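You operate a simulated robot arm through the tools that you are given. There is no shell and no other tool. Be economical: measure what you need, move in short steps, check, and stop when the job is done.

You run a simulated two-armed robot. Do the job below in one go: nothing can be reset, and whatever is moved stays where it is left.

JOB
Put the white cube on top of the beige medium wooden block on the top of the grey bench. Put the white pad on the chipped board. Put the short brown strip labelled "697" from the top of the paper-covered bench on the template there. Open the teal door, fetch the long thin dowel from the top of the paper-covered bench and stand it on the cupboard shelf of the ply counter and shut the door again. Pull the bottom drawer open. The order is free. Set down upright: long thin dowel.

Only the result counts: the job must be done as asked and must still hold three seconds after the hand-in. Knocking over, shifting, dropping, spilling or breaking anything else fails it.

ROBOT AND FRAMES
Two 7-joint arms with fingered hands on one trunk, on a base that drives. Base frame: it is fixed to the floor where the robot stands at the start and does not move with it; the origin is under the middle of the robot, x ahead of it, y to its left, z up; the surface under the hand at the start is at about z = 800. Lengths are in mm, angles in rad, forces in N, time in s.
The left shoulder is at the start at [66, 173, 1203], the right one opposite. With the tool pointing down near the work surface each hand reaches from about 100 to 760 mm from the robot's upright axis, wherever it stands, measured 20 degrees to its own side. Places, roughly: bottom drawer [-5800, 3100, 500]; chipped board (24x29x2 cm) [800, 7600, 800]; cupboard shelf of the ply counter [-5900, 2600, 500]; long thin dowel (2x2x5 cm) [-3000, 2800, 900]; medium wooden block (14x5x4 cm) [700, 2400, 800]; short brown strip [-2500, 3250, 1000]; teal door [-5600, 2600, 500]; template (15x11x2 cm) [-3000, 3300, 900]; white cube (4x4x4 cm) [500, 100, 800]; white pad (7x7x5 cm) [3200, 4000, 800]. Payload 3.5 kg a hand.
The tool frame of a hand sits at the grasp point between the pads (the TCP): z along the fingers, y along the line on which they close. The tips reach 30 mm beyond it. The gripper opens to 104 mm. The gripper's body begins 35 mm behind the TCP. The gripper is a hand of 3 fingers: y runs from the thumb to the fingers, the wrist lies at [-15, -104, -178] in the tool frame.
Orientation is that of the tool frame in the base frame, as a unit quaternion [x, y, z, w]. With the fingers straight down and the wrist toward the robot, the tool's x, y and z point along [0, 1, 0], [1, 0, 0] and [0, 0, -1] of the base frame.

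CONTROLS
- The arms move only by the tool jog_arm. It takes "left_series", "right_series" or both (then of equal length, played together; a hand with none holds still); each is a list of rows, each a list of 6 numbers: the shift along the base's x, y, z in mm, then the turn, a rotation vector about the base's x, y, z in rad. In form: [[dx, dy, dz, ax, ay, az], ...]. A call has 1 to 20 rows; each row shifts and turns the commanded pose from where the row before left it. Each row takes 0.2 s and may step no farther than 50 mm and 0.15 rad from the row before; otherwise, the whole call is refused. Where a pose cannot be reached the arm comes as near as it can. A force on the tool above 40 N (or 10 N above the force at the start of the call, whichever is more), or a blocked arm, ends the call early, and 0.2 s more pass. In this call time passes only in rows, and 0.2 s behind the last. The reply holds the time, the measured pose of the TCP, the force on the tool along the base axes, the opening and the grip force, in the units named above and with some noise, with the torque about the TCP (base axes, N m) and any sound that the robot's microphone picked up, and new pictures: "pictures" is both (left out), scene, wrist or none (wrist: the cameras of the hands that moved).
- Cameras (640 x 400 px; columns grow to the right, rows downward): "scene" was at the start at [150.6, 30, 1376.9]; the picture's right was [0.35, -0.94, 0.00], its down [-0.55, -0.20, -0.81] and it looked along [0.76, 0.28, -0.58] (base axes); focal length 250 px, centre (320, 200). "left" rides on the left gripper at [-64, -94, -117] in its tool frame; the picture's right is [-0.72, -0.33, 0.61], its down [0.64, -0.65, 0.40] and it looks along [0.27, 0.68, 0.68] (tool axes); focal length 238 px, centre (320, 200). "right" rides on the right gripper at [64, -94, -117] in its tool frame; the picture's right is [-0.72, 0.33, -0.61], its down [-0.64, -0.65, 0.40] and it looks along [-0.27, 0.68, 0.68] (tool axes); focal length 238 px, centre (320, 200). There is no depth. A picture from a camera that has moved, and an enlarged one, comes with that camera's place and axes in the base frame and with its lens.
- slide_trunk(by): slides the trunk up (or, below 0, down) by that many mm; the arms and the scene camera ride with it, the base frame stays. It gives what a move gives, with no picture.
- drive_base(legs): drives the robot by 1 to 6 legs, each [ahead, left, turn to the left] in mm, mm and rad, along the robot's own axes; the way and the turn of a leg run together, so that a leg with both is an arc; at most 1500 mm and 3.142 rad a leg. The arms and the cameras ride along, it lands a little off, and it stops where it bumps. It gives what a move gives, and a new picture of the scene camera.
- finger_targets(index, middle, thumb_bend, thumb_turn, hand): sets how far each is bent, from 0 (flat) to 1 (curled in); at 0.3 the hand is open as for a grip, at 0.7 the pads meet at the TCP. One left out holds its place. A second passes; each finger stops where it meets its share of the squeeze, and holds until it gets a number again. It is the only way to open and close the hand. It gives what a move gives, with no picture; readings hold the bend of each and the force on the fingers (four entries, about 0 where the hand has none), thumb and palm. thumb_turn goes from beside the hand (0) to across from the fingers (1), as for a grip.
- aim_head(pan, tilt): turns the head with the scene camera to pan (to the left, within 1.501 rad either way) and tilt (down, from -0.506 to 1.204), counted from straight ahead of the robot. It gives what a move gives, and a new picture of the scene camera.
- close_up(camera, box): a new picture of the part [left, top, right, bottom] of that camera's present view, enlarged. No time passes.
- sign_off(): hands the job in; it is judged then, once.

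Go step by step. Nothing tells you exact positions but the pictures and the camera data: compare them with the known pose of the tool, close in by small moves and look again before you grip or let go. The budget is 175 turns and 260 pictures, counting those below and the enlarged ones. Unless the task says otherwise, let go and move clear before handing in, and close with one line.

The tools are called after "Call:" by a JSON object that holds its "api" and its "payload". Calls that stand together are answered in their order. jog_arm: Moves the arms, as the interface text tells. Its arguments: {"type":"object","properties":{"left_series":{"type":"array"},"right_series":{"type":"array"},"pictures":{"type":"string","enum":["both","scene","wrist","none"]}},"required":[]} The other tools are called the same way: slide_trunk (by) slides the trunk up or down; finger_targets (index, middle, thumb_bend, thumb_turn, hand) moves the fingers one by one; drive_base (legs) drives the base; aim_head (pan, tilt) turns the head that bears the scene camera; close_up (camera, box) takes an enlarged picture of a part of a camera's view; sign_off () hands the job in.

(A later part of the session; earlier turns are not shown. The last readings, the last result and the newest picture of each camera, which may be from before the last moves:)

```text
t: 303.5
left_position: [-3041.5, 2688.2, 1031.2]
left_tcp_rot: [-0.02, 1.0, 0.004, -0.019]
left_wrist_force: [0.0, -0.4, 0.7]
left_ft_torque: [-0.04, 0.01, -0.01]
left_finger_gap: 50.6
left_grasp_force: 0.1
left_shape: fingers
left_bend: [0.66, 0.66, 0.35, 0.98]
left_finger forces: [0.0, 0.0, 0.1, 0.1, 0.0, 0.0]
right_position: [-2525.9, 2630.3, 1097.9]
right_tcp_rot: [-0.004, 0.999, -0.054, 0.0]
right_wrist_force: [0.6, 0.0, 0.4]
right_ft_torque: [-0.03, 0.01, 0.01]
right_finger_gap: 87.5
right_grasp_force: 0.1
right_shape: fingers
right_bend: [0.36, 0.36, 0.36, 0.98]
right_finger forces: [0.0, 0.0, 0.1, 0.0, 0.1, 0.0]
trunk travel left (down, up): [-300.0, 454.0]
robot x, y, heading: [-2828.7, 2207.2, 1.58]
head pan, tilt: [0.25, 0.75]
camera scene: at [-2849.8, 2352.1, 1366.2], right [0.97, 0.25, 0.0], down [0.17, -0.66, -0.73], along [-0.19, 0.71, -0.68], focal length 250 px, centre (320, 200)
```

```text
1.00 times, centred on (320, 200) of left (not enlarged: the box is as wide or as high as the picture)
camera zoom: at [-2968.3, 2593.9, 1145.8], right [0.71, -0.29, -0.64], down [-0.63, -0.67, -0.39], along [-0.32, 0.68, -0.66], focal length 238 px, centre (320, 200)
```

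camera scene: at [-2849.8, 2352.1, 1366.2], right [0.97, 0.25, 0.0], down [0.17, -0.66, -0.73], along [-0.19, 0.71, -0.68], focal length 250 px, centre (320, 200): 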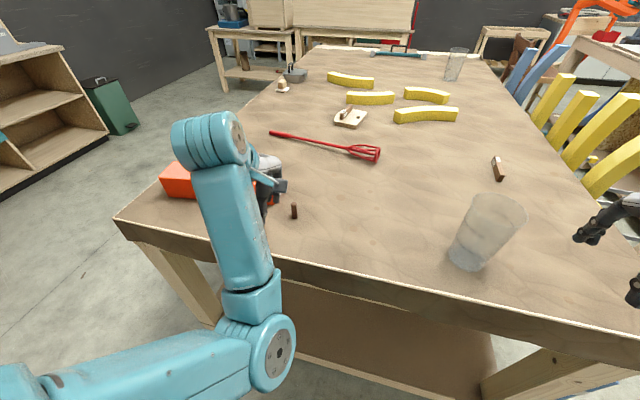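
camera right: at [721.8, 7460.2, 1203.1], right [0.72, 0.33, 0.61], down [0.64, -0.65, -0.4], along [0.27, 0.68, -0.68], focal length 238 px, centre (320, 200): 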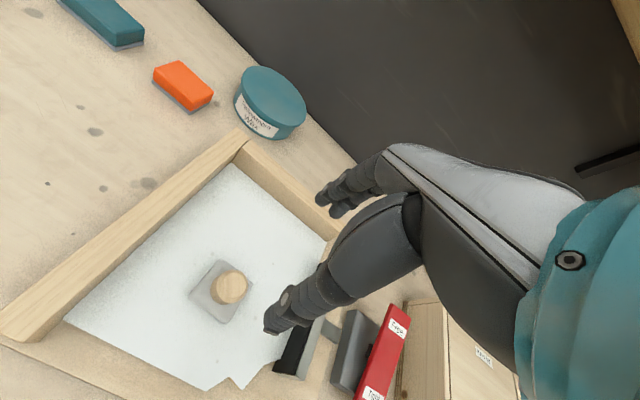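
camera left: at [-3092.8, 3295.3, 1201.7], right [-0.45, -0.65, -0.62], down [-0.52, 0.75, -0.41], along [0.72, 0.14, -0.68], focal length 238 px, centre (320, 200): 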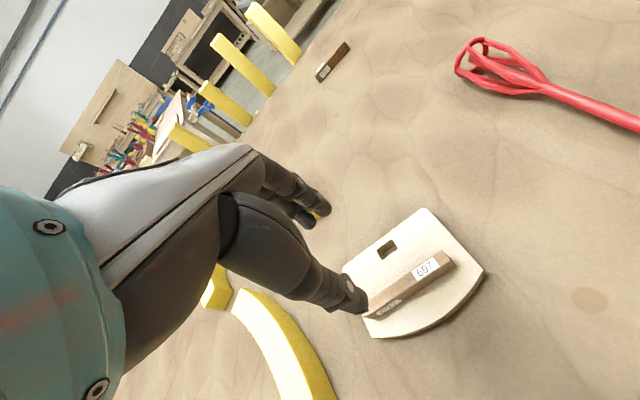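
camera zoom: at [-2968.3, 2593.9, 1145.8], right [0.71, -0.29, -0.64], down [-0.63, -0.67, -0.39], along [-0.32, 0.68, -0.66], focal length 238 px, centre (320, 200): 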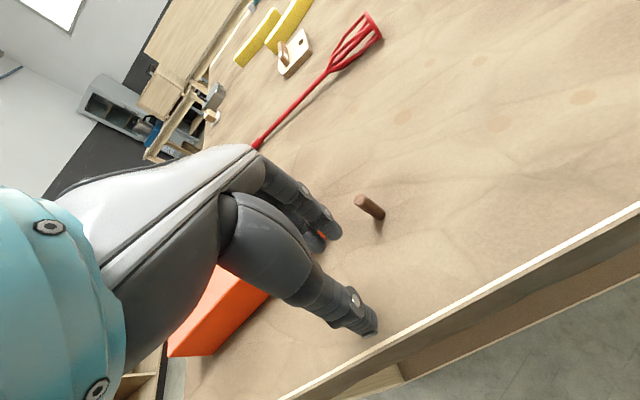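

Call:
{"api": "finger_targets", "payload": {"hand": "left", "index": 0.42, "middle": 0.42, "thumb_bend": 0.42, "thumb_turn": 1.0}}

Call:
{"api": "jog_arm", "payload": {"left_series": [[5, 26, -13, -0.008, -0.036, -0.04], [5, 26, -13, 0, 0, 0], [4, 25, -14, 0, 0, 0], [0, 0, 0, 0, 0, 0]], "pictures": "none"}}

Call:
{"api": "close_up", "payload": {"camera": "left", "box": [240, 140, 480, 340]}}

Call:
{"api": "close_up", "payload": {"camera": "scene", "box": [240, 90, 400, 230]}}

```text
t: 304.5
left_position: [-3041.1, 2686.8, 1030.9]
left_tcp_rot: [-0.02, 1.0, 0.005, -0.02]
left_wrist_force: [-0.5, 1.0, 0.7]
left_ft_torque: [-0.02, 0.02, 0.03]
left_finger_gap: 73.2
left_grasp_force: 0.0
left_shape: fingers
left_bend: [0.42, 0.42, 0.42, 0.99]
left_finger forces: [0.0, 0.0, 0.1, 0.0, 0.1, 0.1]
right_position: [-2527.0, 2629.6, 1097.9]
right_tcp_rot: [-0.004, 0.999, -0.053, 0.0]
right_wrist_force: [-1.2, 0.0, -0.3]
right_ft_torque: [-0.03, 0.02, -0.03]
right_finger_gap: 87.7
right_grasp_force: 0.1
right_shape: fingers
right_bend: [0.36, 0.36, 0.36, 0.98]
right_finger forces: [0.0, 0.0, 0.1, 0.0, 0.0, 0.0]
trunk travel left (down, up): [-300.0, 454.0]
robot x, y, heading: [-2826.1, 2203.6, 1.573]
head pan, tilt: [0.25, 0.75]
```

```text
t: 305.5
left_position: [-3023.6, 2764.6, 990.1]
left_tcp_rot: [0.002, 1.0, 0.0, 0.001]
left_wrist_force: [0.4, -0.5, 0.1]
left_ft_torque: [0.01, -0.01, 0.06]
left_finger_gap: 72.6
left_grasp_force: 0.1
left_shape: fingers
left_bend: [0.42, 0.42, 0.42, 0.99]
left_finger forces: [0.1, 0.0, 0.0, 0.0, 0.0, 0.1]
right_position: [-2526.5, 2630.2, 1097.2]
right_tcp_rot: [-0.004, 0.999, -0.054, 0.001]
right_wrist_force: [-0.3, -0.5, -0.3]
right_ft_torque: [-0.01, 0.0, 0.03]
right_finger_gap: 87.7
right_grasp_force: 0.1
right_shape: fingers
right_bend: [0.36, 0.36, 0.36, 0.98]
right_finger forces: [0.0, 0.0, 0.0, 0.0, 0.0, 0.0]
trunk travel left (down, up): [-300.0, 454.0]
robot x, y, heading: [-2824.5, 2203.9, 1.578]
head pan, tilt: [0.25, 0.75]
```

```text
2.00 times, centred on (360, 240) of left
camera zoom: at [-2960.2, 2668.7, 1108.7], right [0.72, -0.33, -0.61], down [-0.64, -0.65, -0.41], along [-0.27, 0.68, -0.68], focal length 477 px, centre (240, 120)
```

zoom: 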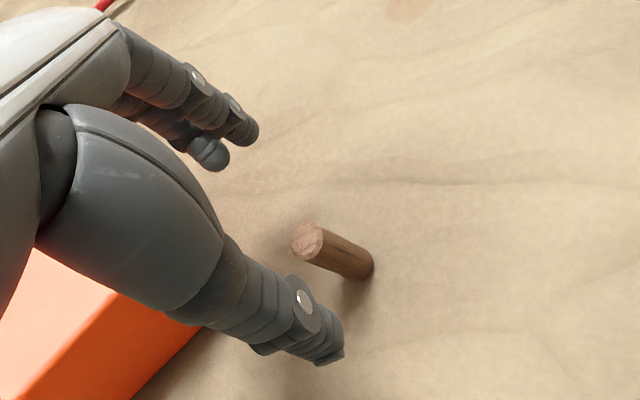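

```text
2.86 times, centred on (320, 160) of scene
camera zoom: at [-2849.8, 2351.8, 1366.2], right [0.97, 0.25, 0.0], down [0.17, -0.66, -0.73], along [-0.19, 0.71, -0.68], focal length 714 px, centre (320, 314)
```

zoom: 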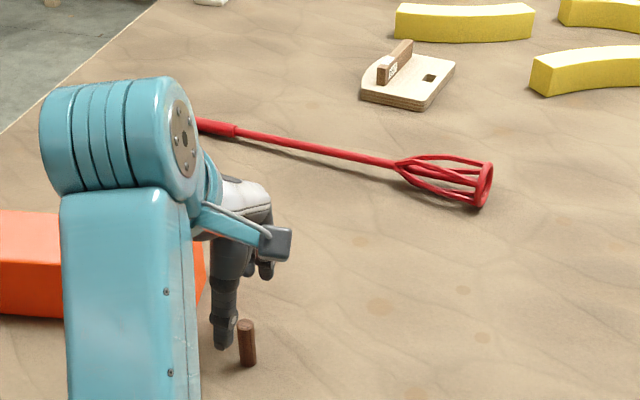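

Call:
{"api": "jog_arm", "payload": {"left_series": [[0, -4, -20, 0, 0, 0], [0, 0, -18, 0, 0, 0], [0, 0, -10, 0, 0, 0], [0, 0, 0, 0, 0, 0]], "pictures": "none"}}

Call:
{"api": "close_up", "payload": {"camera": "left", "box": [240, 140, 480, 340]}}

```text
t: 306.5
left_position: [-3024.9, 2761.4, 942.5]
left_tcp_rot: [0.001, 1.0, 0.001, 0.001]
left_wrist_force: [0.3, 0.2, -0.2]
left_ft_torque: [0.04, 0.02, -0.01]
left_finger_gap: 72.8
left_grasp_force: 0.1
left_shape: fingers
left_bend: [0.42, 0.42, 0.42, 0.99]
left_finger forces: [0.1, 0.1, 0.0, 0.0, 0.0, 0.0]
right_position: [-2526.9, 2628.6, 1096.4]
right_tcp_rot: [-0.004, 0.999, -0.054, 0.001]
right_wrist_force: [-0.2, 0.6, -0.5]
right_ft_torque: [-0.03, 0.0, -0.02]
right_finger_gap: 87.7
right_grasp_force: 0.1
right_shape: fingers
right_bend: [0.36, 0.36, 0.36, 0.98]
right_finger forces: [0.0, 0.1, 0.0, 0.0, 0.1, 0.0]
trunk travel left (down, up): [-300.0, 454.0]
robot x, y, heading: [-2832.5, 2202.9, 1.576]
head pan, tilt: [0.25, 0.75]
```

```text
2.00 times, centred on (360, 240) of left
camera zoom: at [-2961.2, 2664.6, 1060.2], right [0.72, -0.33, -0.61], down [-0.64, -0.65, -0.41], along [-0.27, 0.68, -0.68], focal length 477 px, centre (240, 120)
```

zoom: 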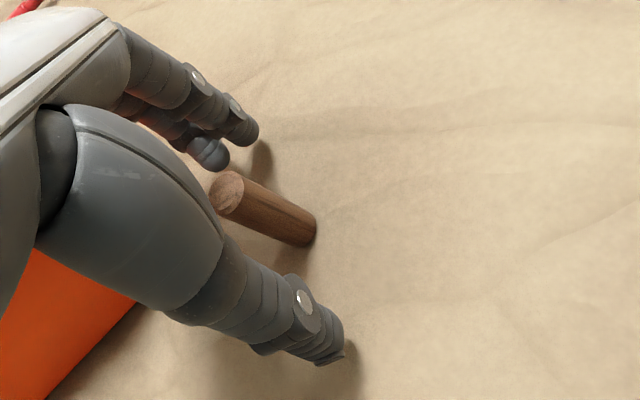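

Call:
{"api": "finger_targets", "payload": {"hand": "left", "index": 0.75, "middle": 0.75, "thumb_bend": 0.72, "thumb_turn": 1.0}}

Call:
{"api": "close_up", "payload": {"camera": "left", "box": [200, 140, 440, 340]}}

Call:
{"api": "jog_arm", "payload": {"left_series": [[0, 0, 10, 0, 0, 0], [0, 0, 40, 0, 0, 0], [0, 0, 40, 0, 0, 0], [0, 0, 0, 0, 0, 0]], "pictures": "both"}}

Call:
{"api": "close_up", "payload": {"camera": "left", "box": [200, 140, 440, 340]}}

```text
t: 307.5
left_position: [-3024.8, 2760.0, 942.0]
left_tcp_rot: [0.002, 1.0, 0.0, 0.0]
left_wrist_force: [0.2, -0.9, -0.7]
left_ft_torque: [0.03, -0.03, 0.0]
left_finger_gap: 9.4
left_grasp_force: 8.9
left_shape: fingers
left_bend: [0.73, 0.75, 0.66, 1.0]
left_finger forces: [9.2, 0.5, 0.0, 0.1, 8.7, 0.0]
right_position: [-2526.2, 2628.9, 1097.2]
right_tcp_rot: [-0.005, 0.999, -0.054, 0.0]
right_wrist_force: [0.8, 0.4, 0.4]
right_ft_torque: [-0.02, 0.02, 0.0]
right_finger_gap: 87.7
right_grasp_force: 0.0
right_shape: fingers
right_bend: [0.36, 0.36, 0.36, 0.98]
right_finger forces: [0.0, 0.0, 0.0, 0.0, 0.1, 0.0]
trunk travel left (down, up): [-300.0, 454.0]
robot x, y, heading: [-2828.2, 2201.1, 1.577]
head pan, tilt: [0.25, 0.75]
```

```text
2.00 times, centred on (320, 240) of left
camera zoom: at [-2961.2, 2664.6, 1060.5], right [0.72, -0.33, -0.61], down [-0.64, -0.65, -0.41], along [-0.27, 0.68, -0.68], focal length 477 px, centre (320, 120)
```

zoom: 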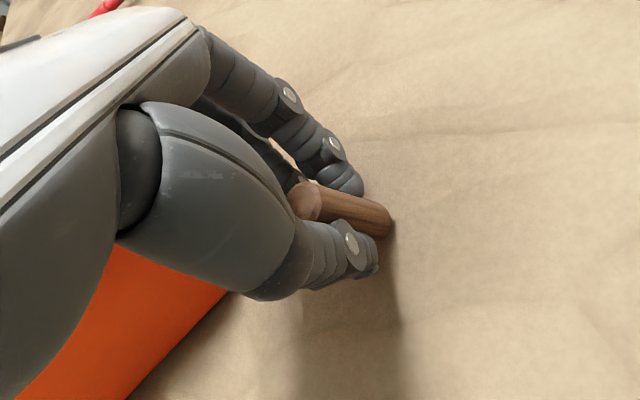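

```text
t: 308.5
left_position: [-3023.8, 2759.6, 1033.1]
left_tcp_rot: [0.001, 1.0, 0.0, 0.001]
left_wrist_force: [0.2, 0.8, 0.1]
left_ft_torque: [0.0, 0.01, 0.03]
left_finger_gap: 9.3
left_grasp_force: 9.0
left_shape: fingers
left_bend: [0.73, 0.75, 0.66, 1.0]
left_finger forces: [9.2, 0.5, 0.0, 0.0, 8.7, 0.0]
right_position: [-2525.6, 2630.8, 1097.2]
right_tcp_rot: [-0.004, 0.999, -0.054, 0.001]
right_wrist_force: [0.9, 0.1, -0.8]
right_ft_torque: [0.0, 0.01, 0.0]
right_finger_gap: 87.4
right_grasp_force: 0.0
right_shape: fingers
right_bend: [0.36, 0.36, 0.36, 0.98]
right_finger forces: [0.1, 0.1, 0.1, 0.1, 0.0, 0.0]
trunk travel left (down, up): [-300.0, 454.0]
robot x, y, heading: [-2828.0, 2202.2, 1.574]
head pan, tilt: [0.25, 0.75]
camera scene: at [-2849.9, 2352.0, 1366.1], right [0.97, 0.25, 0.0], down [0.17, -0.66, -0.73], along [-0.19, 0.71, -0.68], focal length 250 px, centre (320, 200)
camera left: at [-2961.4, 2664.0, 1151.0], right [0.72, -0.33, -0.61], down [-0.64, -0.65, -0.41], along [-0.27, 0.68, -0.68], focal length 238 px, centre (320, 200)
```

scene: 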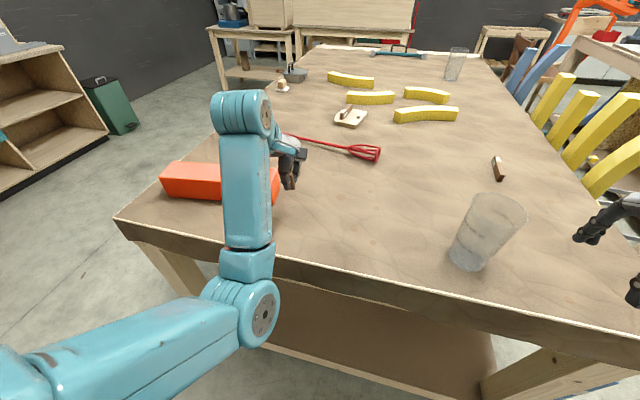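
left: 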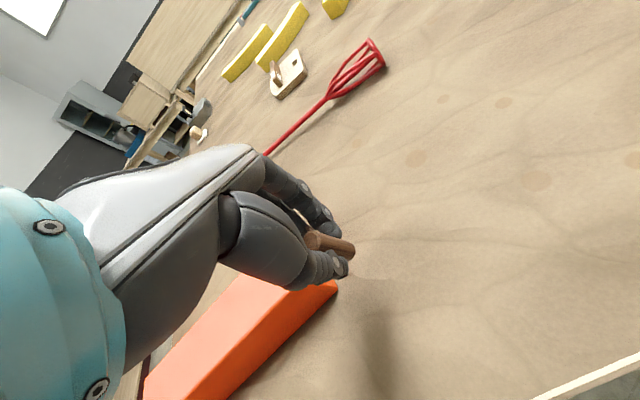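

```text
2.00 times, centred on (320, 240) of left
camera zoom: at [-2961.4, 2664.0, 1151.0], right [0.72, -0.33, -0.61], down [-0.64, -0.65, -0.41], along [-0.27, 0.68, -0.68], focal length 477 px, centre (320, 120)
```

zoom: 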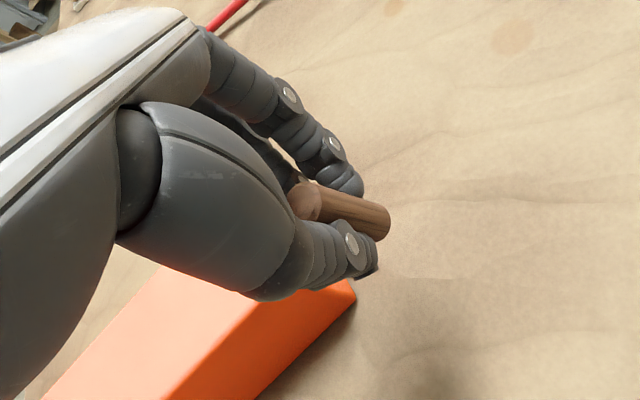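

The dowel is held upright, with its bottom about 52 mm below the TCP. I'll carry it back to the cupboard.

Call:
{"api": "jog_arm", "payload": {"left_series": [[0, -10, 40, 0, 0, 0], [0, -20, 25, 0, 0, 0], [0, 0, 0, 0, 0, 0]], "pictures": "none"}}

Call:
{"api": "drive_base", "payload": {"legs": [[-250, 0, 0], [0, 1450, 0], [0, 0, 1.57], [0, -1150, 0]]}}

Call:
{"api": "slide_trunk", "payload": {"by": -130}}

Call:
{"api": "aim_head", "payload": {"pan": 0.3, "tilt": 0.5}}

```text
t: 309.3
left_position: [-3024.6, 2742.0, 1089.5]
left_tcp_rot: [0.0, 1.0, 0.002, 0.0]
left_wrist_force: [0.6, -0.7, -0.3]
left_ft_torque: [-0.01, 0.02, 0.0]
left_finger_gap: 9.1
left_grasp_force: 9.2
left_shape: fingers
left_bend: [0.73, 0.75, 0.66, 1.0]
left_finger forces: [9.2, 0.5, 0.0, 0.0, 8.8, 0.0]
left hand out of reach, approached as far as the arm can: row 2
right_position: [-2525.6, 2630.0, 1097.1]
right_tcp_rot: [-0.004, 0.999, -0.053, 0.0]
right_wrist_force: [0.8, -1.3, 0.1]
right_ft_torque: [-0.02, -0.01, 0.03]
right_finger_gap: 87.7
right_grasp_force: 0.0
right_shape: fingers
right_bend: [0.36, 0.36, 0.36, 0.98]
right_finger forces: [0.1, 0.0, 0.1, 0.0, 0.0, 0.0]
trunk travel left (down, up): [-300.0, 454.0]
robot x, y, heading: [-2828.7, 2201.9, 1.578]
head pan, tilt: [0.25, 0.75]
```

```text
t: 327.0
left_position: [-4800.3, 2875.6, 1089.1]
left_tcp_rot: [0.71, -0.704, -0.001, 0.001]
left_wrist_force: [-0.6, 0.4, 0.2]
left_ft_torque: [0.0, -0.03, 0.0]
left_finger_gap: 9.1
left_grasp_force: 8.0
left_shape: fingers
left_bend: [0.73, 0.75, 0.66, 1.0]
left_finger forces: [8.7, 0.6, 0.1, 0.0, 8.2, 0.1]
right_position: [-4693.1, 3377.1, 1097.3]
right_tcp_rot: [0.713, -0.699, 0.037, -0.037]
right_wrist_force: [-0.3, -0.5, 0.6]
right_ft_torque: [0.03, -0.03, -0.01]
right_finger_gap: 87.8
right_grasp_force: 0.1
right_shape: fingers
right_bend: [0.36, 0.36, 0.36, 0.98]
right_finger forces: [0.0, 0.0, 0.0, 0.0, 0.0, 0.1]
trunk travel left (down, up): [-300.0, 454.0]
robot x, y, heading: [-4263.4, 3080.8, -3.12]
head pan, tilt: [0.25, 0.75]
camera scene: at [-4413.3, 3057.2, 1366.1], right [-0.26, 0.96, 0.0], down [0.66, 0.18, -0.73], along [-0.71, -0.19, -0.68], focal length 250 px, centre (320, 200)
```

scene: 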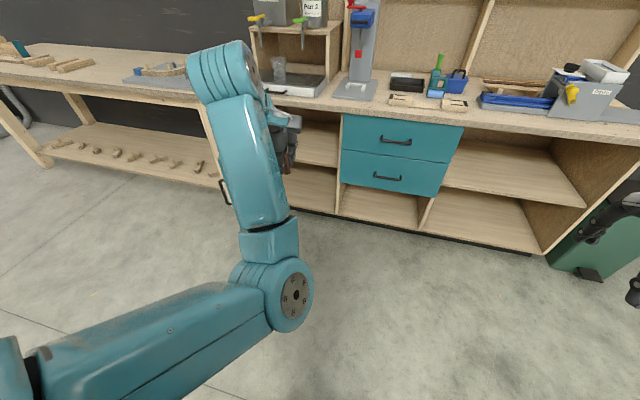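

```text
t: 328.6
left_position: [-4827.6, 2875.7, 899.3]
left_tcp_rot: [0.71, -0.702, 0.042, -0.042]
left_wrist_force: [-0.5, 0.3, -0.4]
left_ft_torque: [0.01, 0.0, 0.0]
left_finger_gap: 8.9
left_grasp_force: 8.5
left_shape: fingers
left_bend: [0.73, 0.75, 0.66, 1.0]
left_finger forces: [8.7, 0.6, 0.0, 0.1, 8.2, 0.0]
right_position: [-4694.3, 3377.2, 968.7]
right_tcp_rot: [0.714, -0.699, 0.037, -0.038]
right_wrist_force: [0.2, 0.2, 0.6]
right_ft_torque: [-0.02, 0.01, 0.03]
right_finger_gap: 87.6
right_grasp_force: 0.1
right_shape: fingers
right_bend: [0.36, 0.36, 0.36, 0.98]
right_finger forces: [0.0, 0.0, 0.1, 0.1, 0.0, 0.1]
trunk travel left (down, up): [-170.0, 584.0]
robot x, y, heading: [-4262.2, 3078.5, -3.126]
head pan, tilt: [0.25, 0.75]
```

```text
t: 329.4
left_position: [-4827.8, 2876.6, 899.1]
left_tcp_rot: [0.71, -0.702, 0.042, -0.042]
left_wrist_force: [-0.3, -0.1, -0.4]
left_ft_torque: [0.04, 0.02, 0.02]
left_finger_gap: 9.0
left_grasp_force: 8.3
left_shape: fingers
left_bend: [0.73, 0.75, 0.66, 1.0]
left_finger forces: [8.8, 0.5, 0.0, 0.1, 8.2, 0.0]
right_position: [-4692.3, 3376.8, 967.5]
right_tcp_rot: [0.713, -0.699, 0.037, -0.037]
right_wrist_force: [0.5, 0.7, 0.0]
right_ft_torque: [0.03, 0.01, -0.01]
right_finger_gap: 87.6
right_grasp_force: 0.0
right_shape: fingers
right_bend: [0.36, 0.36, 0.36, 0.98]
right_finger forces: [0.0, 0.1, 0.0, 0.1, 0.1, 0.1]
trunk travel left (down, up): [-170.0, 584.0]
robot x, y, heading: [-4267.7, 3081.1, -3.125]
head pan, tilt: [0.3, 0.499]
camera scene: at [-4478.7, 3049.3, 1254.2], right [-0.31, 0.95, 0.0], down [0.46, 0.15, -0.88], along [-0.83, -0.27, -0.48], focal length 250 px, centre (320, 200)
```

scene: 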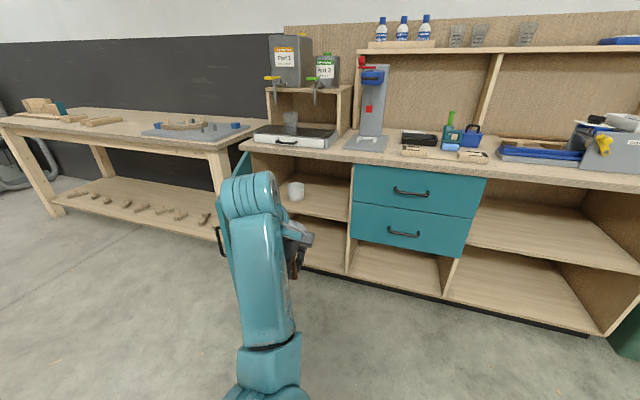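

Call:
{"api": "jog_arm", "payload": {"left_series": [[0, 0, -40, 0, 0.06, 0], [0, 0, -40, 0, 0.059, 0], [0, 0, -40, 0, 0, 0], [0, 0, -40, 0, 0, 0], [0, 0, -40, 0, 0, 0], [0, 0, -40, 0, 0, 0], [0, 0, -40, 0, 0, 0], [0, 0, -30, 0, 0, 0], [0, 0, 0, 0, 0, 0]], "pictures": "none"}}

Call:
{"api": "drive_base", "payload": {"legs": [[550, 0, 0], [0, 0, 0.28]]}}

```text
t: 331.4
left_position: [-4826.5, 2877.4, 588.2]
left_tcp_rot: [0.71, -0.704, -0.001, 0.0]
left_wrist_force: [-0.3, 1.0, -0.3]
left_ft_torque: [0.0, 0.05, 0.04]
left_finger_gap: 8.5
left_grasp_force: 8.9
left_shape: fingers
left_bend: [0.74, 0.75, 0.66, 1.0]
left_finger forces: [8.8, 0.6, 0.1, 0.1, 8.3, 0.0]
right_position: [-4694.0, 3376.3, 967.2]
right_tcp_rot: [0.713, -0.699, 0.037, -0.038]
right_wrist_force: [0.0, -0.3, -0.3]
right_ft_torque: [-0.05, 0.03, 0.03]
right_finger_gap: 87.7
right_grasp_force: 0.0
right_shape: fingers
right_bend: [0.36, 0.36, 0.36, 0.98]
right_finger forces: [0.1, 0.0, 0.0, 0.0, 0.1, 0.1]
trunk travel left (down, up): [-170.0, 584.0]
robot x, y, heading: [-4261.9, 3080.3, -3.123]
head pan, tilt: [0.3, 0.499]
```

```text
t: 335.5
left_position: [-5303.7, 2720.1, 588.3]
left_tcp_rot: [0.801, -0.598, -0.001, 0.0]
left_wrist_force: [-0.3, 0.5, 0.0]
left_ft_torque: [-0.02, -0.01, 0.0]
left_finger_gap: 8.7
left_grasp_force: 8.7
left_shape: fingers
left_bend: [0.74, 0.75, 0.66, 1.0]
left_finger forces: [8.8, 0.6, 0.1, 0.0, 8.2, 0.0]
right_position: [-5314.4, 3237.9, 967.5]
right_tcp_rot: [0.803, -0.594, 0.031, -0.043]
right_wrist_force: [0.5, -0.6, -0.9]
right_ft_torque: [-0.02, 0.0, 0.01]
right_finger_gap: 87.3
right_grasp_force: 0.1
right_shape: fingers
right_bend: [0.36, 0.36, 0.36, 0.98]
right_finger forces: [0.1, 0.0, 0.0, 0.0, 0.0, 0.1]
trunk travel left (down, up): [-170.0, 584.0]
robot x, y, heading: [-4815.7, 3072.7, -2.845]
head pan, tilt: [0.3, 0.499]
camera scene: at [-5017.1, 2982.0, 1254.3], right [-0.56, 0.83, 0.0], down [0.4, 0.27, -0.88], along [-0.73, -0.49, -0.48], focal length 250 px, centre (320, 200)
```

scene: 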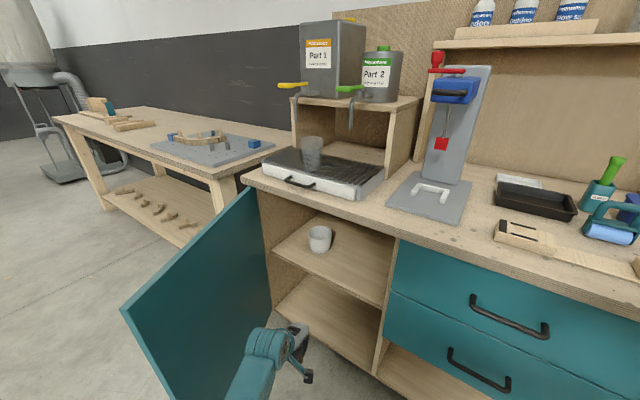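

Call:
{"api": "jog_arm", "payload": {"right_series": [[21, 33, 10, 0, 0, 0], [21, 33, 10, 0, 0, 0], [21, 33, 10, 0, 0, 0], [21, 33, 10, 0, 0, 0], [21, 33, 10, 0, 0, 0], [21, 33, 10, 0, 0, 0], [0, 0, 0, 0, 0, 0]], "pictures": "none"}}

Call:
{"api": "drive_base", "payload": {"legs": [[230, -93, 0]]}}

Call:
{"api": "close_up", "payload": {"camera": "left", "box": [0, 0, 640, 400]}}

```text
t: 337.1
left_position: [-5303.0, 2720.2, 588.8]
left_tcp_rot: [0.802, -0.598, 0.0, -0.001]
left_wrist_force: [-0.1, 0.1, 0.6]
left_ft_torque: [0.0, -0.03, 0.02]
left_finger_gap: 8.3
left_grasp_force: 9.0
left_shape: fingers
left_bend: [0.74, 0.75, 0.66, 1.0]
left_finger forces: [8.8, 0.6, 0.0, 0.0, 8.2, 0.1]
right_position: [-5186.1, 3435.2, 1026.3]
right_tcp_rot: [0.803, -0.594, 0.033, -0.044]
right_wrist_force: [-0.2, 0.1, 0.3]
right_ft_torque: [0.01, -0.01, -0.01]
right_finger_gap: 88.2
right_grasp_force: 0.1
right_shape: fingers
right_bend: [0.36, 0.36, 0.36, 0.98]
right_finger forces: [0.0, 0.1, 0.1, 0.1, 0.0, 0.1]
trunk travel left (down, up): [-170.0, 584.0]
robot x, y, heading: [-4814.2, 3074.2, -2.842]
head pan, tilt: [0.3, 0.499]
```

```text
t: 338.9
left_position: [-5552.4, 2742.9, 587.9]
left_tcp_rot: [0.801, -0.599, -0.001, -0.001]
left_wrist_force: [0.5, -1.0, 0.9]
left_ft_torque: [0.03, -0.01, 0.02]
left_finger_gap: 8.9
left_grasp_force: 9.0
left_shape: fingers
left_bend: [0.74, 0.75, 0.66, 1.0]
left_finger forces: [8.8, 0.6, 0.0, 0.0, 8.2, 0.0]
right_position: [-5434.0, 3458.1, 1027.5]
right_tcp_rot: [0.802, -0.595, 0.032, -0.042]
right_wrist_force: [-0.5, -1.2, 0.2]
right_ft_torque: [-0.04, -0.02, -0.01]
right_finger_gap: 87.9
right_grasp_force: 0.1
right_shape: fingers
right_bend: [0.36, 0.36, 0.36, 0.98]
right_finger forces: [0.1, 0.0, 0.0, 0.0, 0.0, 0.0]
trunk travel left (down, up): [-170.0, 584.0]
robot x, y, heading: [-5066.9, 3088.7, -2.847]
head pan, tilt: [0.3, 0.499]
camera scene: at [-5265.6, 3003.6, 1254.2], right [-0.56, 0.83, 0.0], down [0.4, 0.27, -0.88], along [-0.73, -0.49, -0.48], focal length 250 px, centre (320, 200)
```

scene: 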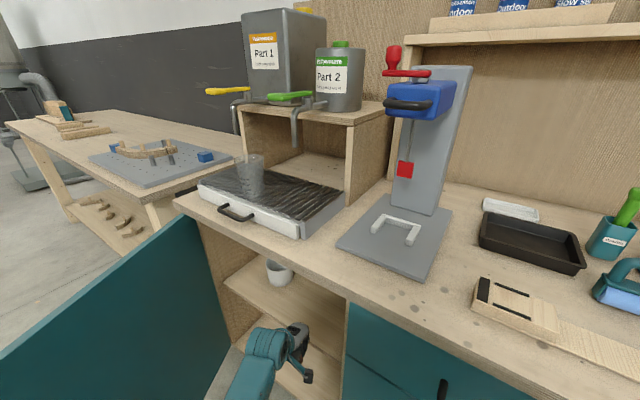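

```text
1.00 times, centred on (320, 200) of left (not enlarged: the box is as wide or as high as the picture)
camera zoom: at [-5480.3, 2828.7, 706.0], right [0.11, 0.78, -0.61], down [0.81, -0.43, -0.41], along [-0.58, -0.45, -0.68], focal length 238 px, centre (320, 200)
```

zoom: 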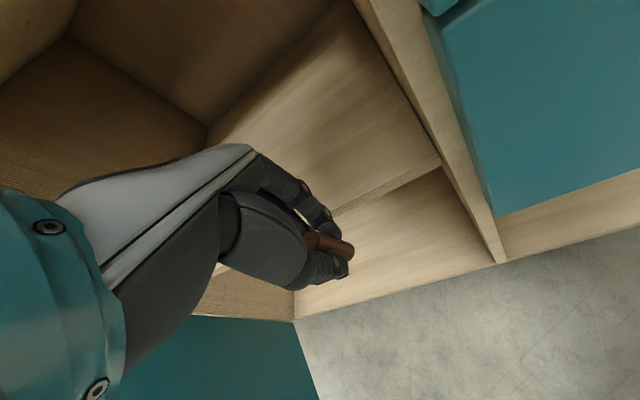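

Call:
{"api": "jog_arm", "payload": {"left_series": [[0, 0, -18, 0, 0, 0], [0, 0, -17, 0, 0, 0], [0, 0, 0, 0, 0, 0]], "pictures": "none"}}

Call:
{"api": "drive_base", "payload": {"legs": [[100, 0, 0]]}}

Call:
{"api": "close_up", "payload": {"camera": "left", "box": [0, 0, 640, 400]}}

```text
t: 339.7
left_position: [-5553.3, 2743.2, 553.6]
left_tcp_rot: [0.801, -0.599, -0.001, -0.001]
left_wrist_force: [0.0, -0.6, -0.5]
left_ft_torque: [0.02, -0.01, 0.02]
left_finger_gap: 8.6
left_grasp_force: 8.9
left_shape: fingers
left_bend: [0.74, 0.75, 0.66, 1.0]
left_finger forces: [8.9, 0.5, 0.0, 0.0, 8.3, 0.0]
right_position: [-5435.4, 3457.3, 1027.8]
right_tcp_rot: [0.803, -0.594, 0.031, -0.043]
right_wrist_force: [0.6, 0.4, 0.1]
right_ft_torque: [-0.02, 0.02, 0.03]
right_finger_gap: 88.0
right_grasp_force: 0.0
right_shape: fingers
right_bend: [0.36, 0.36, 0.36, 0.98]
right_finger forces: [0.0, 0.0, 0.0, 0.0, 0.0, 0.0]
trunk travel left (down, up): [-170.0, 584.0]
robot x, y, heading: [-5065.1, 3090.7, -2.849]
head pan, tilt: [0.3, 0.499]
```

```text
t: 340.9
left_position: [-5649.4, 2711.8, 553.3]
left_tcp_rot: [0.801, -0.598, -0.001, -0.001]
left_wrist_force: [-0.1, 0.6, 0.1]
left_ft_torque: [0.02, 0.01, 0.02]
left_finger_gap: 8.7
left_grasp_force: 8.8
left_shape: fingers
left_bend: [0.74, 0.75, 0.66, 1.0]
left_finger forces: [8.8, 0.6, 0.1, 0.0, 8.2, 0.1]
right_position: [-5531.2, 3428.6, 1027.2]
right_tcp_rot: [0.802, -0.595, 0.032, -0.043]
right_wrist_force: [0.0, 0.5, -0.9]
right_ft_torque: [-0.03, 0.01, -0.03]
right_finger_gap: 87.7
right_grasp_force: 0.1
right_shape: fingers
right_bend: [0.36, 0.36, 0.36, 0.98]
right_finger forces: [0.0, 0.0, 0.1, 0.0, 0.0, 0.1]
trunk travel left (down, up): [-170.0, 584.0]
robot x, y, heading: [-5156.1, 3062.2, -2.845]
head pan, tilt: [0.3, 0.499]
camera scene: at [-5361.7, 2974.0, 1254.1], right [-0.56, 0.83, 0.0], down [0.4, 0.27, -0.88], along [-0.73, -0.49, -0.48], focal length 250 px, centre (320, 200)
```

scene: 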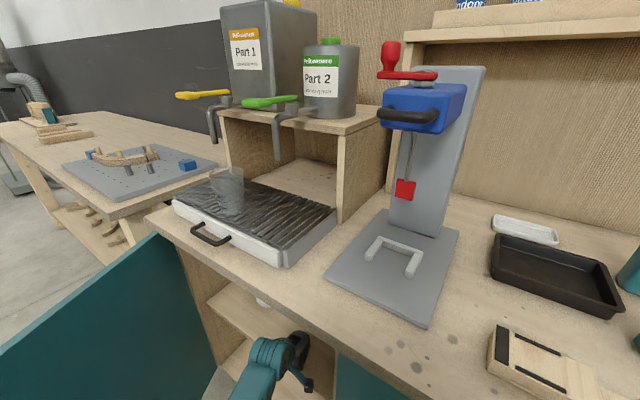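

```text
1.00 times, centred on (320, 200) of left (not enlarged: the box is as wide or as high as the picture)
camera zoom: at [-5576.5, 2799.1, 670.6], right [0.11, 0.78, -0.61], down [0.81, -0.43, -0.4], along [-0.58, -0.45, -0.68], focal length 238 px, centre (320, 200)
```

zoom: 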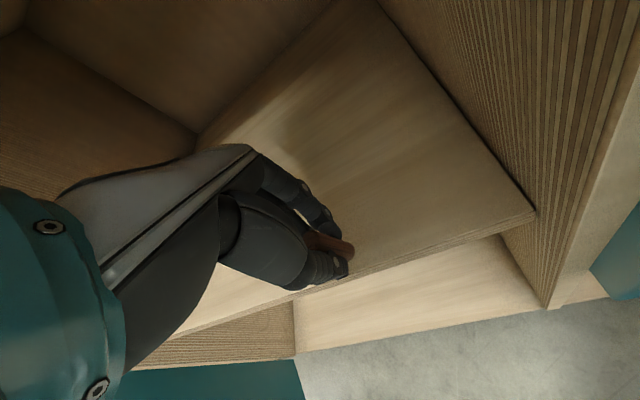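

Call:
{"api": "drive_base", "payload": {"legs": [[72, 0, 0]]}}

Call:
{"api": "close_up", "payload": {"camera": "left", "box": [0, 0, 640, 400]}}

Call:
{"api": "jog_arm", "payload": {"left_series": [[0, 0, -8, 0, 0, 0], [0, 0, -4, 0, 0, 0], [0, 0, 0, 0, 0, 0]], "pictures": "wrist"}}

```text
t: 341.9
left_position: [-5718.8, 2690.8, 552.9]
left_tcp_rot: [0.801, -0.599, -0.001, 0.0]
left_wrist_force: [-0.5, -0.6, -0.8]
left_ft_torque: [0.01, -0.02, -0.01]
left_finger_gap: 8.8
left_grasp_force: 8.7
left_shape: fingers
left_bend: [0.74, 0.75, 0.66, 1.0]
left_finger forces: [8.9, 0.5, 0.1, 0.0, 8.1, 0.1]
right_position: [-5600.2, 3407.7, 1028.7]
right_tcp_rot: [0.802, -0.594, 0.032, -0.044]
right_wrist_force: [-0.1, 0.5, 0.9]
right_ft_torque: [0.0, -0.01, -0.01]
right_finger_gap: 88.1
right_grasp_force: 0.1
right_shape: fingers
right_bend: [0.36, 0.36, 0.36, 0.98]
right_finger forces: [0.0, 0.1, 0.0, 0.1, 0.1, 0.0]
trunk travel left (down, up): [-170.0, 584.0]
robot x, y, heading: [-5230.8, 3041.7, -2.844]
head pan, tilt: [0.3, 0.499]
camera scene: at [-5430.6, 2953.1, 1254.1], right [-0.56, 0.83, 0.0], down [0.4, 0.27, -0.88], along [-0.73, -0.49, -0.48], focal length 250 px, centre (320, 200)
```

scene: 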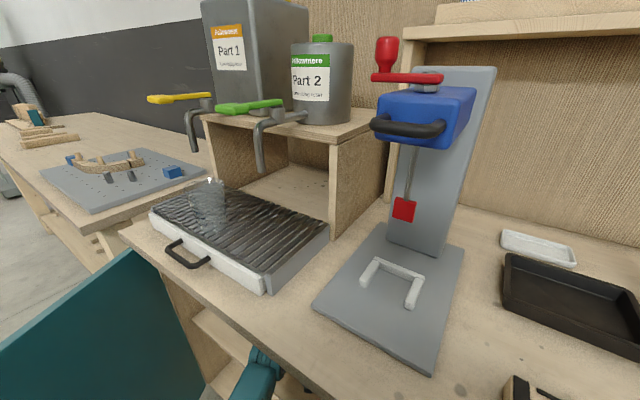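

```text
1.00 times, centred on (320, 200) of left (not enlarged: the box is as wide or as high as the picture)
camera zoom: at [-5645.5, 2778.4, 670.6], right [0.11, 0.78, -0.61], down [0.81, -0.43, -0.4], along [-0.58, -0.45, -0.68], focal length 238 px, centre (320, 200)
```

zoom: 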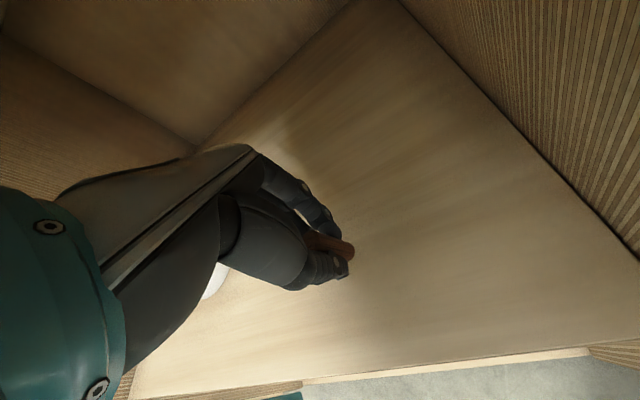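

```text
t: 342.7
left_position: [-5718.5, 2690.7, 542.2]
left_tcp_rot: [0.801, -0.599, 0.0, 0.0]
left_wrist_force: [-0.4, -0.4, -0.2]
left_ft_torque: [0.01, -0.03, -0.01]
left_finger_gap: 8.7
left_grasp_force: 8.7
left_shape: fingers
left_bend: [0.74, 0.75, 0.66, 1.0]
left_finger forces: [8.8, 0.6, 0.0, 0.0, 8.2, 0.0]
right_position: [-5599.1, 3406.6, 1027.3]
right_tcp_rot: [0.803, -0.594, 0.031, -0.043]
right_wrist_force: [0.0, 0.0, 0.3]
right_ft_torque: [0.03, 0.04, -0.04]
right_finger_gap: 88.0
right_grasp_force: 0.1
right_shape: fingers
right_bend: [0.36, 0.36, 0.36, 0.98]
right_finger forces: [0.1, 0.0, 0.0, 0.0, 0.0, 0.0]
trunk travel left (down, up): [-170.0, 584.0]
robot x, y, heading: [-5231.2, 3046.1, -2.847]
head pan, tilt: [0.3, 0.499]
camera left: at [-5645.1, 2778.6, 659.0], right [0.11, 0.78, -0.61], down [0.81, -0.43, -0.41], along [-0.58, -0.45, -0.68], focal length 238 px, centre (320, 200)
```

left: 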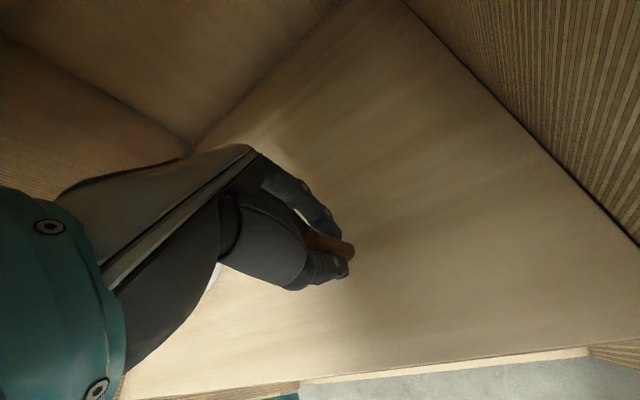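

Call:
{"api": "jog_arm", "payload": {"left_series": [[0, 0, -4, 0, 0, 0], [0, 0, 0, 0, 0, 0]], "pictures": "none"}}

Call:
{"api": "jog_arm", "payload": {"left_series": [[0, 0, -4, 0, 0, 0], [0, 0, 0, 0, 0, 0]], "pictures": "none"}}

Call:
{"api": "jog_arm", "payload": {"left_series": [[0, 0, -3, 0, 0, 0], [0, 0, 0, 0, 0, 0]], "pictures": "none"}}

Call:
{"api": "close_up", "payload": {"camera": "left", "box": [240, 180, 420, 320]}}

```text
t: 343.3
left_position: [-5718.3, 2692.5, 537.9]
left_tcp_rot: [0.801, -0.599, -0.001, -0.001]
left_wrist_force: [0.0, -0.5, -0.6]
left_ft_torque: [-0.03, -0.03, 0.02]
left_finger_gap: 8.7
left_grasp_force: 8.9
left_shape: fingers
left_bend: [0.74, 0.75, 0.66, 1.0]
left_finger forces: [8.9, 0.5, 0.0, 0.1, 8.3, 0.0]
right_position: [-5599.4, 3406.0, 1028.3]
right_tcp_rot: [0.803, -0.594, 0.032, -0.043]
right_wrist_force: [0.1, 0.0, -0.6]
right_ft_torque: [-0.05, -0.02, 0.02]
right_finger_gap: 87.9
right_grasp_force: 0.1
right_shape: fingers
right_bend: [0.36, 0.36, 0.36, 0.98]
right_finger forces: [0.1, 0.1, 0.1, 0.0, 0.1, 0.0]
trunk travel left (down, up): [-170.0, 584.0]
robot x, y, heading: [-5233.7, 3040.6, -2.845]
head pan, tilt: [0.3, 0.499]
```

```text
t: 343.9
left_position: [-5717.7, 2692.7, 533.4]
left_tcp_rot: [0.801, -0.598, -0.001, -0.001]
left_wrist_force: [0.1, 0.0, 0.0]
left_ft_torque: [0.0, -0.02, 0.03]
left_finger_gap: 8.9
left_grasp_force: 8.7
left_shape: fingers
left_bend: [0.74, 0.75, 0.66, 1.0]
left_finger forces: [8.8, 0.6, 0.0, 0.1, 8.3, 0.2]
right_position: [-5598.8, 3406.3, 1026.7]
right_tcp_rot: [0.802, -0.595, 0.031, -0.044]
right_wrist_force: [0.0, 0.1, -0.3]
right_ft_torque: [0.02, -0.03, -0.02]
right_finger_gap: 87.8
right_grasp_force: 0.1
right_shape: fingers
right_bend: [0.36, 0.36, 0.36, 0.98]
right_finger forces: [0.1, 0.1, 0.0, 0.0, 0.0, 0.0]
trunk travel left (down, up): [-170.0, 584.0]
robot x, y, heading: [-5231.6, 3039.4, -2.851]
head pan, tilt: [0.3, 0.499]
```

```text
t: 344.5
left_position: [-5717.1, 2692.6, 530.8]
left_tcp_rot: [0.801, -0.599, -0.001, 0.0]
left_wrist_force: [-0.3, -0.7, -0.4]
left_ft_torque: [0.01, -0.01, 0.0]
left_finger_gap: 8.8
left_grasp_force: 8.5
left_shape: fingers
left_bend: [0.74, 0.75, 0.66, 1.0]
left_finger forces: [8.7, 0.6, 0.0, 0.1, 8.3, 0.0]
right_position: [-5598.3, 3406.2, 1028.0]
right_tcp_rot: [0.803, -0.594, 0.032, -0.043]
right_wrist_force: [0.5, 0.2, 0.3]
right_ft_torque: [0.0, -0.03, 0.03]
right_finger_gap: 87.9
right_grasp_force: 0.1
right_shape: fingers
right_bend: [0.36, 0.36, 0.36, 0.98]
right_finger forces: [0.0, 0.1, 0.1, 0.0, 0.1, 0.0]
trunk travel left (down, up): [-170.0, 584.0]
robot x, y, heading: [-5230.0, 3043.8, -2.851]
head pan, tilt: [0.3, 0.499]
```

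```text
2.86 times, centred on (330, 250) of left
camera zoom: at [-5645.2, 2778.5, 647.9], right [0.11, 0.78, -0.61], down [0.81, -0.43, -0.41], along [-0.58, -0.45, -0.68], focal length 681 px, centre (291, 57)
```

zoom: 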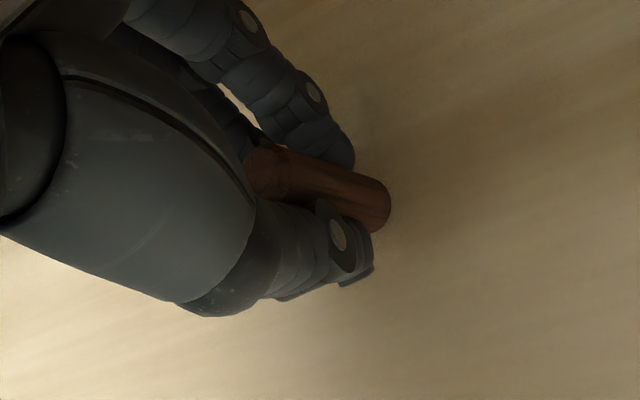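

Still no contact, so I'll continue in small steps.

Call:
{"api": "jog_arm", "payload": {"left_series": [[0, 0, -3, 0, 0, 0], [0, 0, 0, 0, 0, 0]], "pictures": "none"}}

Call:
{"api": "jog_arm", "payload": {"left_series": [[0, 0, -3, 0, 0, 0], [0, 0, 0, 0, 0, 0]], "pictures": "none"}}

Call:
{"api": "jog_arm", "payload": {"left_series": [[0, 0, -2, 0, 0, 0], [0, 0, 0, 0, 0, 0]], "pictures": "none"}}

Call:
{"api": "close_up", "payload": {"camera": "left", "box": [240, 180, 420, 320]}}

```text
t: 345.1
left_position: [-5717.5, 2691.7, 527.5]
left_tcp_rot: [0.801, -0.598, -0.001, -0.001]
left_wrist_force: [0.9, -0.2, 0.5]
left_ft_torque: [-0.01, 0.03, -0.01]
left_finger_gap: 8.4
left_grasp_force: 9.6
left_shape: fingers
left_bend: [0.74, 0.75, 0.66, 1.0]
left_finger forces: [8.9, 0.6, 0.1, 0.0, 8.3, 0.1]
right_position: [-5599.7, 3406.4, 1029.2]
right_tcp_rot: [0.802, -0.595, 0.031, -0.043]
right_wrist_force: [-0.1, -0.4, 0.2]
right_ft_torque: [0.0, 0.0, 0.04]
right_finger_gap: 88.1
right_grasp_force: 0.2
right_shape: fingers
right_bend: [0.36, 0.36, 0.36, 0.98]
right_finger forces: [0.0, 0.0, 0.0, 0.0, 0.0, 0.1]
trunk travel left (down, up): [-170.0, 584.0]
robot x, y, heading: [-5230.8, 3040.5, -2.844]
head pan, tilt: [0.3, 0.499]
```

```text
t: 345.7
left_position: [-5717.8, 2691.8, 526.0]
left_tcp_rot: [0.801, -0.598, -0.001, 0.0]
left_wrist_force: [-0.5, -1.2, 8.4]
left_ft_torque: [0.01, -0.01, -0.01]
left_finger_gap: 8.4
left_grasp_force: 9.6
left_shape: fingers
left_bend: [0.74, 0.75, 0.66, 1.0]
left_finger forces: [10.2, 1.0, 0.0, 0.0, 8.6, 0.0]
right_position: [-5599.3, 3407.5, 1029.5]
right_tcp_rot: [0.803, -0.594, 0.032, -0.043]
right_wrist_force: [-0.2, -0.4, 0.1]
right_ft_torque: [0.0, 0.0, 0.02]
right_finger_gap: 87.7
right_grasp_force: 0.0
right_shape: fingers
right_bend: [0.36, 0.36, 0.36, 0.98]
right_finger forces: [0.0, 0.1, 0.0, 0.0, 0.0, 0.0]
trunk travel left (down, up): [-170.0, 584.0]
robot x, y, heading: [-5234.5, 3043.2, -2.848]
head pan, tilt: [0.3, 0.499]
```

```text
t: 346.3
left_position: [-5718.3, 2692.5, 523.4]
left_tcp_rot: [0.801, -0.598, -0.003, 0.002]
left_wrist_force: [-2.9, -1.1, 13.1]
left_ft_torque: [0.0, 0.03, 0.0]
left_finger_gap: 8.1
left_grasp_force: 11.3
left_shape: fingers
left_bend: [0.74, 0.75, 0.66, 1.0]
left_finger forces: [13.2, 1.0, 0.0, 0.1, 8.6, 0.0]
right_position: [-5598.2, 3407.3, 1027.4]
right_tcp_rot: [0.803, -0.594, 0.032, -0.043]
right_wrist_force: [0.6, 0.3, -0.9]
right_ft_torque: [0.0, 0.02, 0.06]
right_finger_gap: 88.1
right_grasp_force: 0.1
right_shape: fingers
right_bend: [0.36, 0.36, 0.36, 0.98]
right_finger forces: [0.0, 0.0, 0.0, 0.0, 0.0, 0.1]
trunk travel left (down, up): [-170.0, 584.0]
robot x, y, heading: [-5231.1, 3043.4, -2.846]
head pan, tilt: [0.3, 0.499]
```

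```text
2.86 times, centred on (330, 250) of left
camera zoom: at [-5645.6, 2778.3, 641.2], right [0.11, 0.78, -0.61], down [0.81, -0.43, -0.41], along [-0.58, -0.45, -0.68], focal length 681 px, centre (291, 57)
```

zoom: 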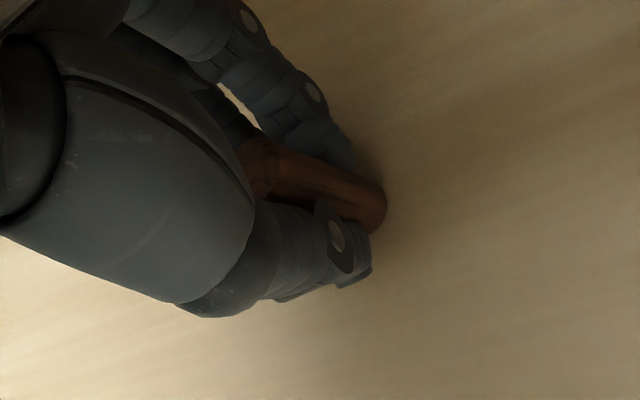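

Call:
{"api": "jog_arm", "payload": {"left_series": [[0, 0, 2, 0, 0, 0], [0, 0, 0, 0, 0, 0]], "pictures": "none"}}

Call:
{"api": "finger_targets", "payload": {"hand": "left", "index": 0.68, "middle": 0.68, "thumb_bend": 0.6}}

Call:
{"api": "finger_targets", "payload": {"hand": "left", "index": 0.46, "middle": 0.46, "thumb_bend": 0.46}}

Call:
{"api": "close_up", "payload": {"camera": "left", "box": [240, 180, 420, 320]}}

```text
t: 346.9
left_position: [-5716.3, 2691.1, 524.7]
left_tcp_rot: [0.801, -0.598, -0.001, -0.001]
left_wrist_force: [-3.6, -0.5, 9.7]
left_ft_torque: [0.03, 0.05, 0.01]
left_finger_gap: 8.4
left_grasp_force: 11.1
left_shape: fingers
left_bend: [0.74, 0.75, 0.66, 1.0]
left_finger forces: [12.9, 1.1, 0.0, 0.1, 8.2, 0.0]
right_position: [-5598.8, 3407.6, 1029.0]
right_tcp_rot: [0.803, -0.594, 0.032, -0.042]
right_wrist_force: [0.5, -0.3, -1.0]
right_ft_torque: [-0.02, 0.02, 0.0]
right_finger_gap: 88.1
right_grasp_force: 0.0
right_shape: fingers
right_bend: [0.36, 0.36, 0.36, 0.98]
right_finger forces: [0.0, 0.0, 0.1, 0.0, 0.0, 0.1]
trunk travel left (down, up): [-170.0, 584.0]
robot x, y, heading: [-5226.9, 3041.6, -2.85]
head pan, tilt: [0.3, 0.499]
```

```text
t: 347.9
left_position: [-5717.1, 2691.5, 524.3]
left_tcp_rot: [0.801, -0.598, -0.001, 0.0]
left_wrist_force: [-0.4, 0.0, -0.1]
left_ft_torque: [-0.02, -0.01, -0.01]
left_finger_gap: 16.2
left_grasp_force: 0.1
left_shape: fingers
left_bend: [0.68, 0.68, 0.6, 1.0]
left_finger forces: [0.1, 0.0, 0.0, 0.0, 0.0, 0.1]
right_position: [-5599.1, 3406.1, 1026.5]
right_tcp_rot: [0.803, -0.594, 0.032, -0.042]
right_wrist_force: [-0.2, -0.4, 1.2]
right_ft_torque: [0.02, 0.01, 0.01]
right_finger_gap: 88.0
right_grasp_force: 0.0
right_shape: fingers
right_bend: [0.36, 0.36, 0.36, 0.98]
right_finger forces: [0.0, 0.0, 0.1, 0.0, 0.0, 0.0]
trunk travel left (down, up): [-170.0, 584.0]
robot x, y, heading: [-5232.5, 3043.6, -2.847]
head pan, tilt: [0.3, 0.499]
```

```text
t: 348.9
left_position: [-5717.2, 2691.7, 524.9]
left_tcp_rot: [0.801, -0.598, -0.001, 0.0]
left_wrist_force: [0.5, -0.2, -0.4]
left_ft_torque: [0.03, -0.02, -0.02]
left_finger_gap: 61.9
left_grasp_force: 0.1
left_shape: fingers
left_bend: [0.46, 0.46, 0.46, 1.0]
left_finger forces: [0.0, 0.1, 0.1, 0.0, 0.0, 0.0]
right_position: [-5599.5, 3406.9, 1028.1]
right_tcp_rot: [0.803, -0.594, 0.032, -0.043]
right_wrist_force: [-1.0, 0.5, 0.3]
right_ft_torque: [0.01, 0.0, -0.03]
right_finger_gap: 88.0
right_grasp_force: 0.0
right_shape: fingers
right_bend: [0.36, 0.36, 0.36, 0.98]
right_finger forces: [0.0, 0.1, 0.0, 0.2, 0.1, 0.0]
trunk travel left (down, up): [-170.0, 584.0]
robot x, y, heading: [-5230.6, 3040.1, -2.846]
head pan, tilt: [0.3, 0.499]
```

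```text
2.86 times, centred on (330, 250) of left
camera zoom: at [-5645.0, 2778.4, 641.7], right [0.11, 0.78, -0.61], down [0.81, -0.43, -0.41], along [-0.58, -0.45, -0.68], focal length 681 px, centre (291, 57)
```

zoom: 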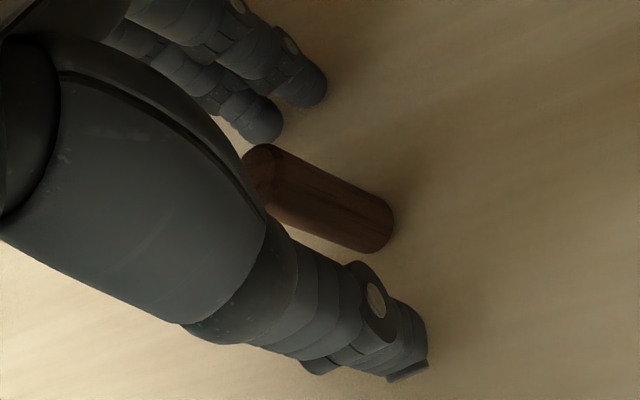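

Call:
{"api": "jog_arm", "payload": {"left_series": [[0, 0, 20, 0, 0, 0], [0, 0, 25, 0, 0, 0], [0, 0, 25, 0, 0, 0], [0, 0, 0, 0, 0, 0]], "pictures": "wrist"}}

```text
t: 349.9
left_position: [-5717.8, 2690.6, 592.5]
left_tcp_rot: [0.801, -0.598, -0.001, 0.0]
left_wrist_force: [0.0, -0.4, 0.0]
left_ft_torque: [0.01, 0.01, 0.03]
left_finger_gap: 61.8
left_grasp_force: 0.1
left_shape: fingers
left_bend: [0.46, 0.46, 0.46, 1.0]
left_finger forces: [0.0, 0.2, 0.0, 0.0, 0.0, 0.0]
right_position: [-5599.8, 3407.1, 1027.4]
right_tcp_rot: [0.803, -0.594, 0.032, -0.044]
right_wrist_force: [-1.1, 0.6, 1.0]
right_ft_torque: [-0.01, -0.01, -0.01]
right_finger_gap: 88.0
right_grasp_force: 0.1
right_shape: fingers
right_bend: [0.36, 0.36, 0.36, 0.98]
right_finger forces: [0.1, 0.1, 0.1, 0.1, 0.0, 0.0]
trunk travel left (down, up): [-170.0, 584.0]
robot x, y, heading: [-5233.4, 3043.1, -2.845]
head pan, tilt: [0.3, 0.499]
camera left: at [-5644.5, 2777.7, 711.2], right [0.11, 0.78, -0.61], down [0.81, -0.43, -0.41], along [-0.58, -0.45, -0.68], focal length 238 px, centre (320, 200)
```

left: 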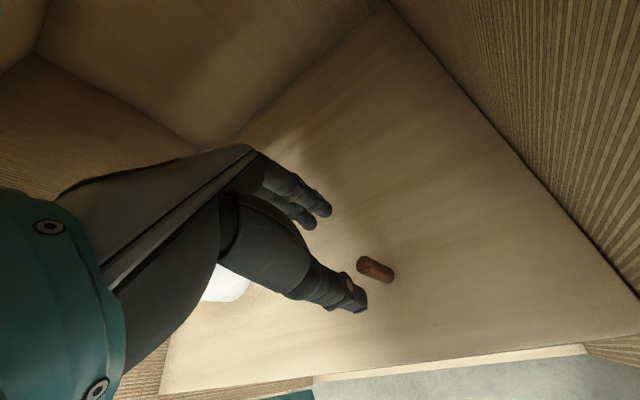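

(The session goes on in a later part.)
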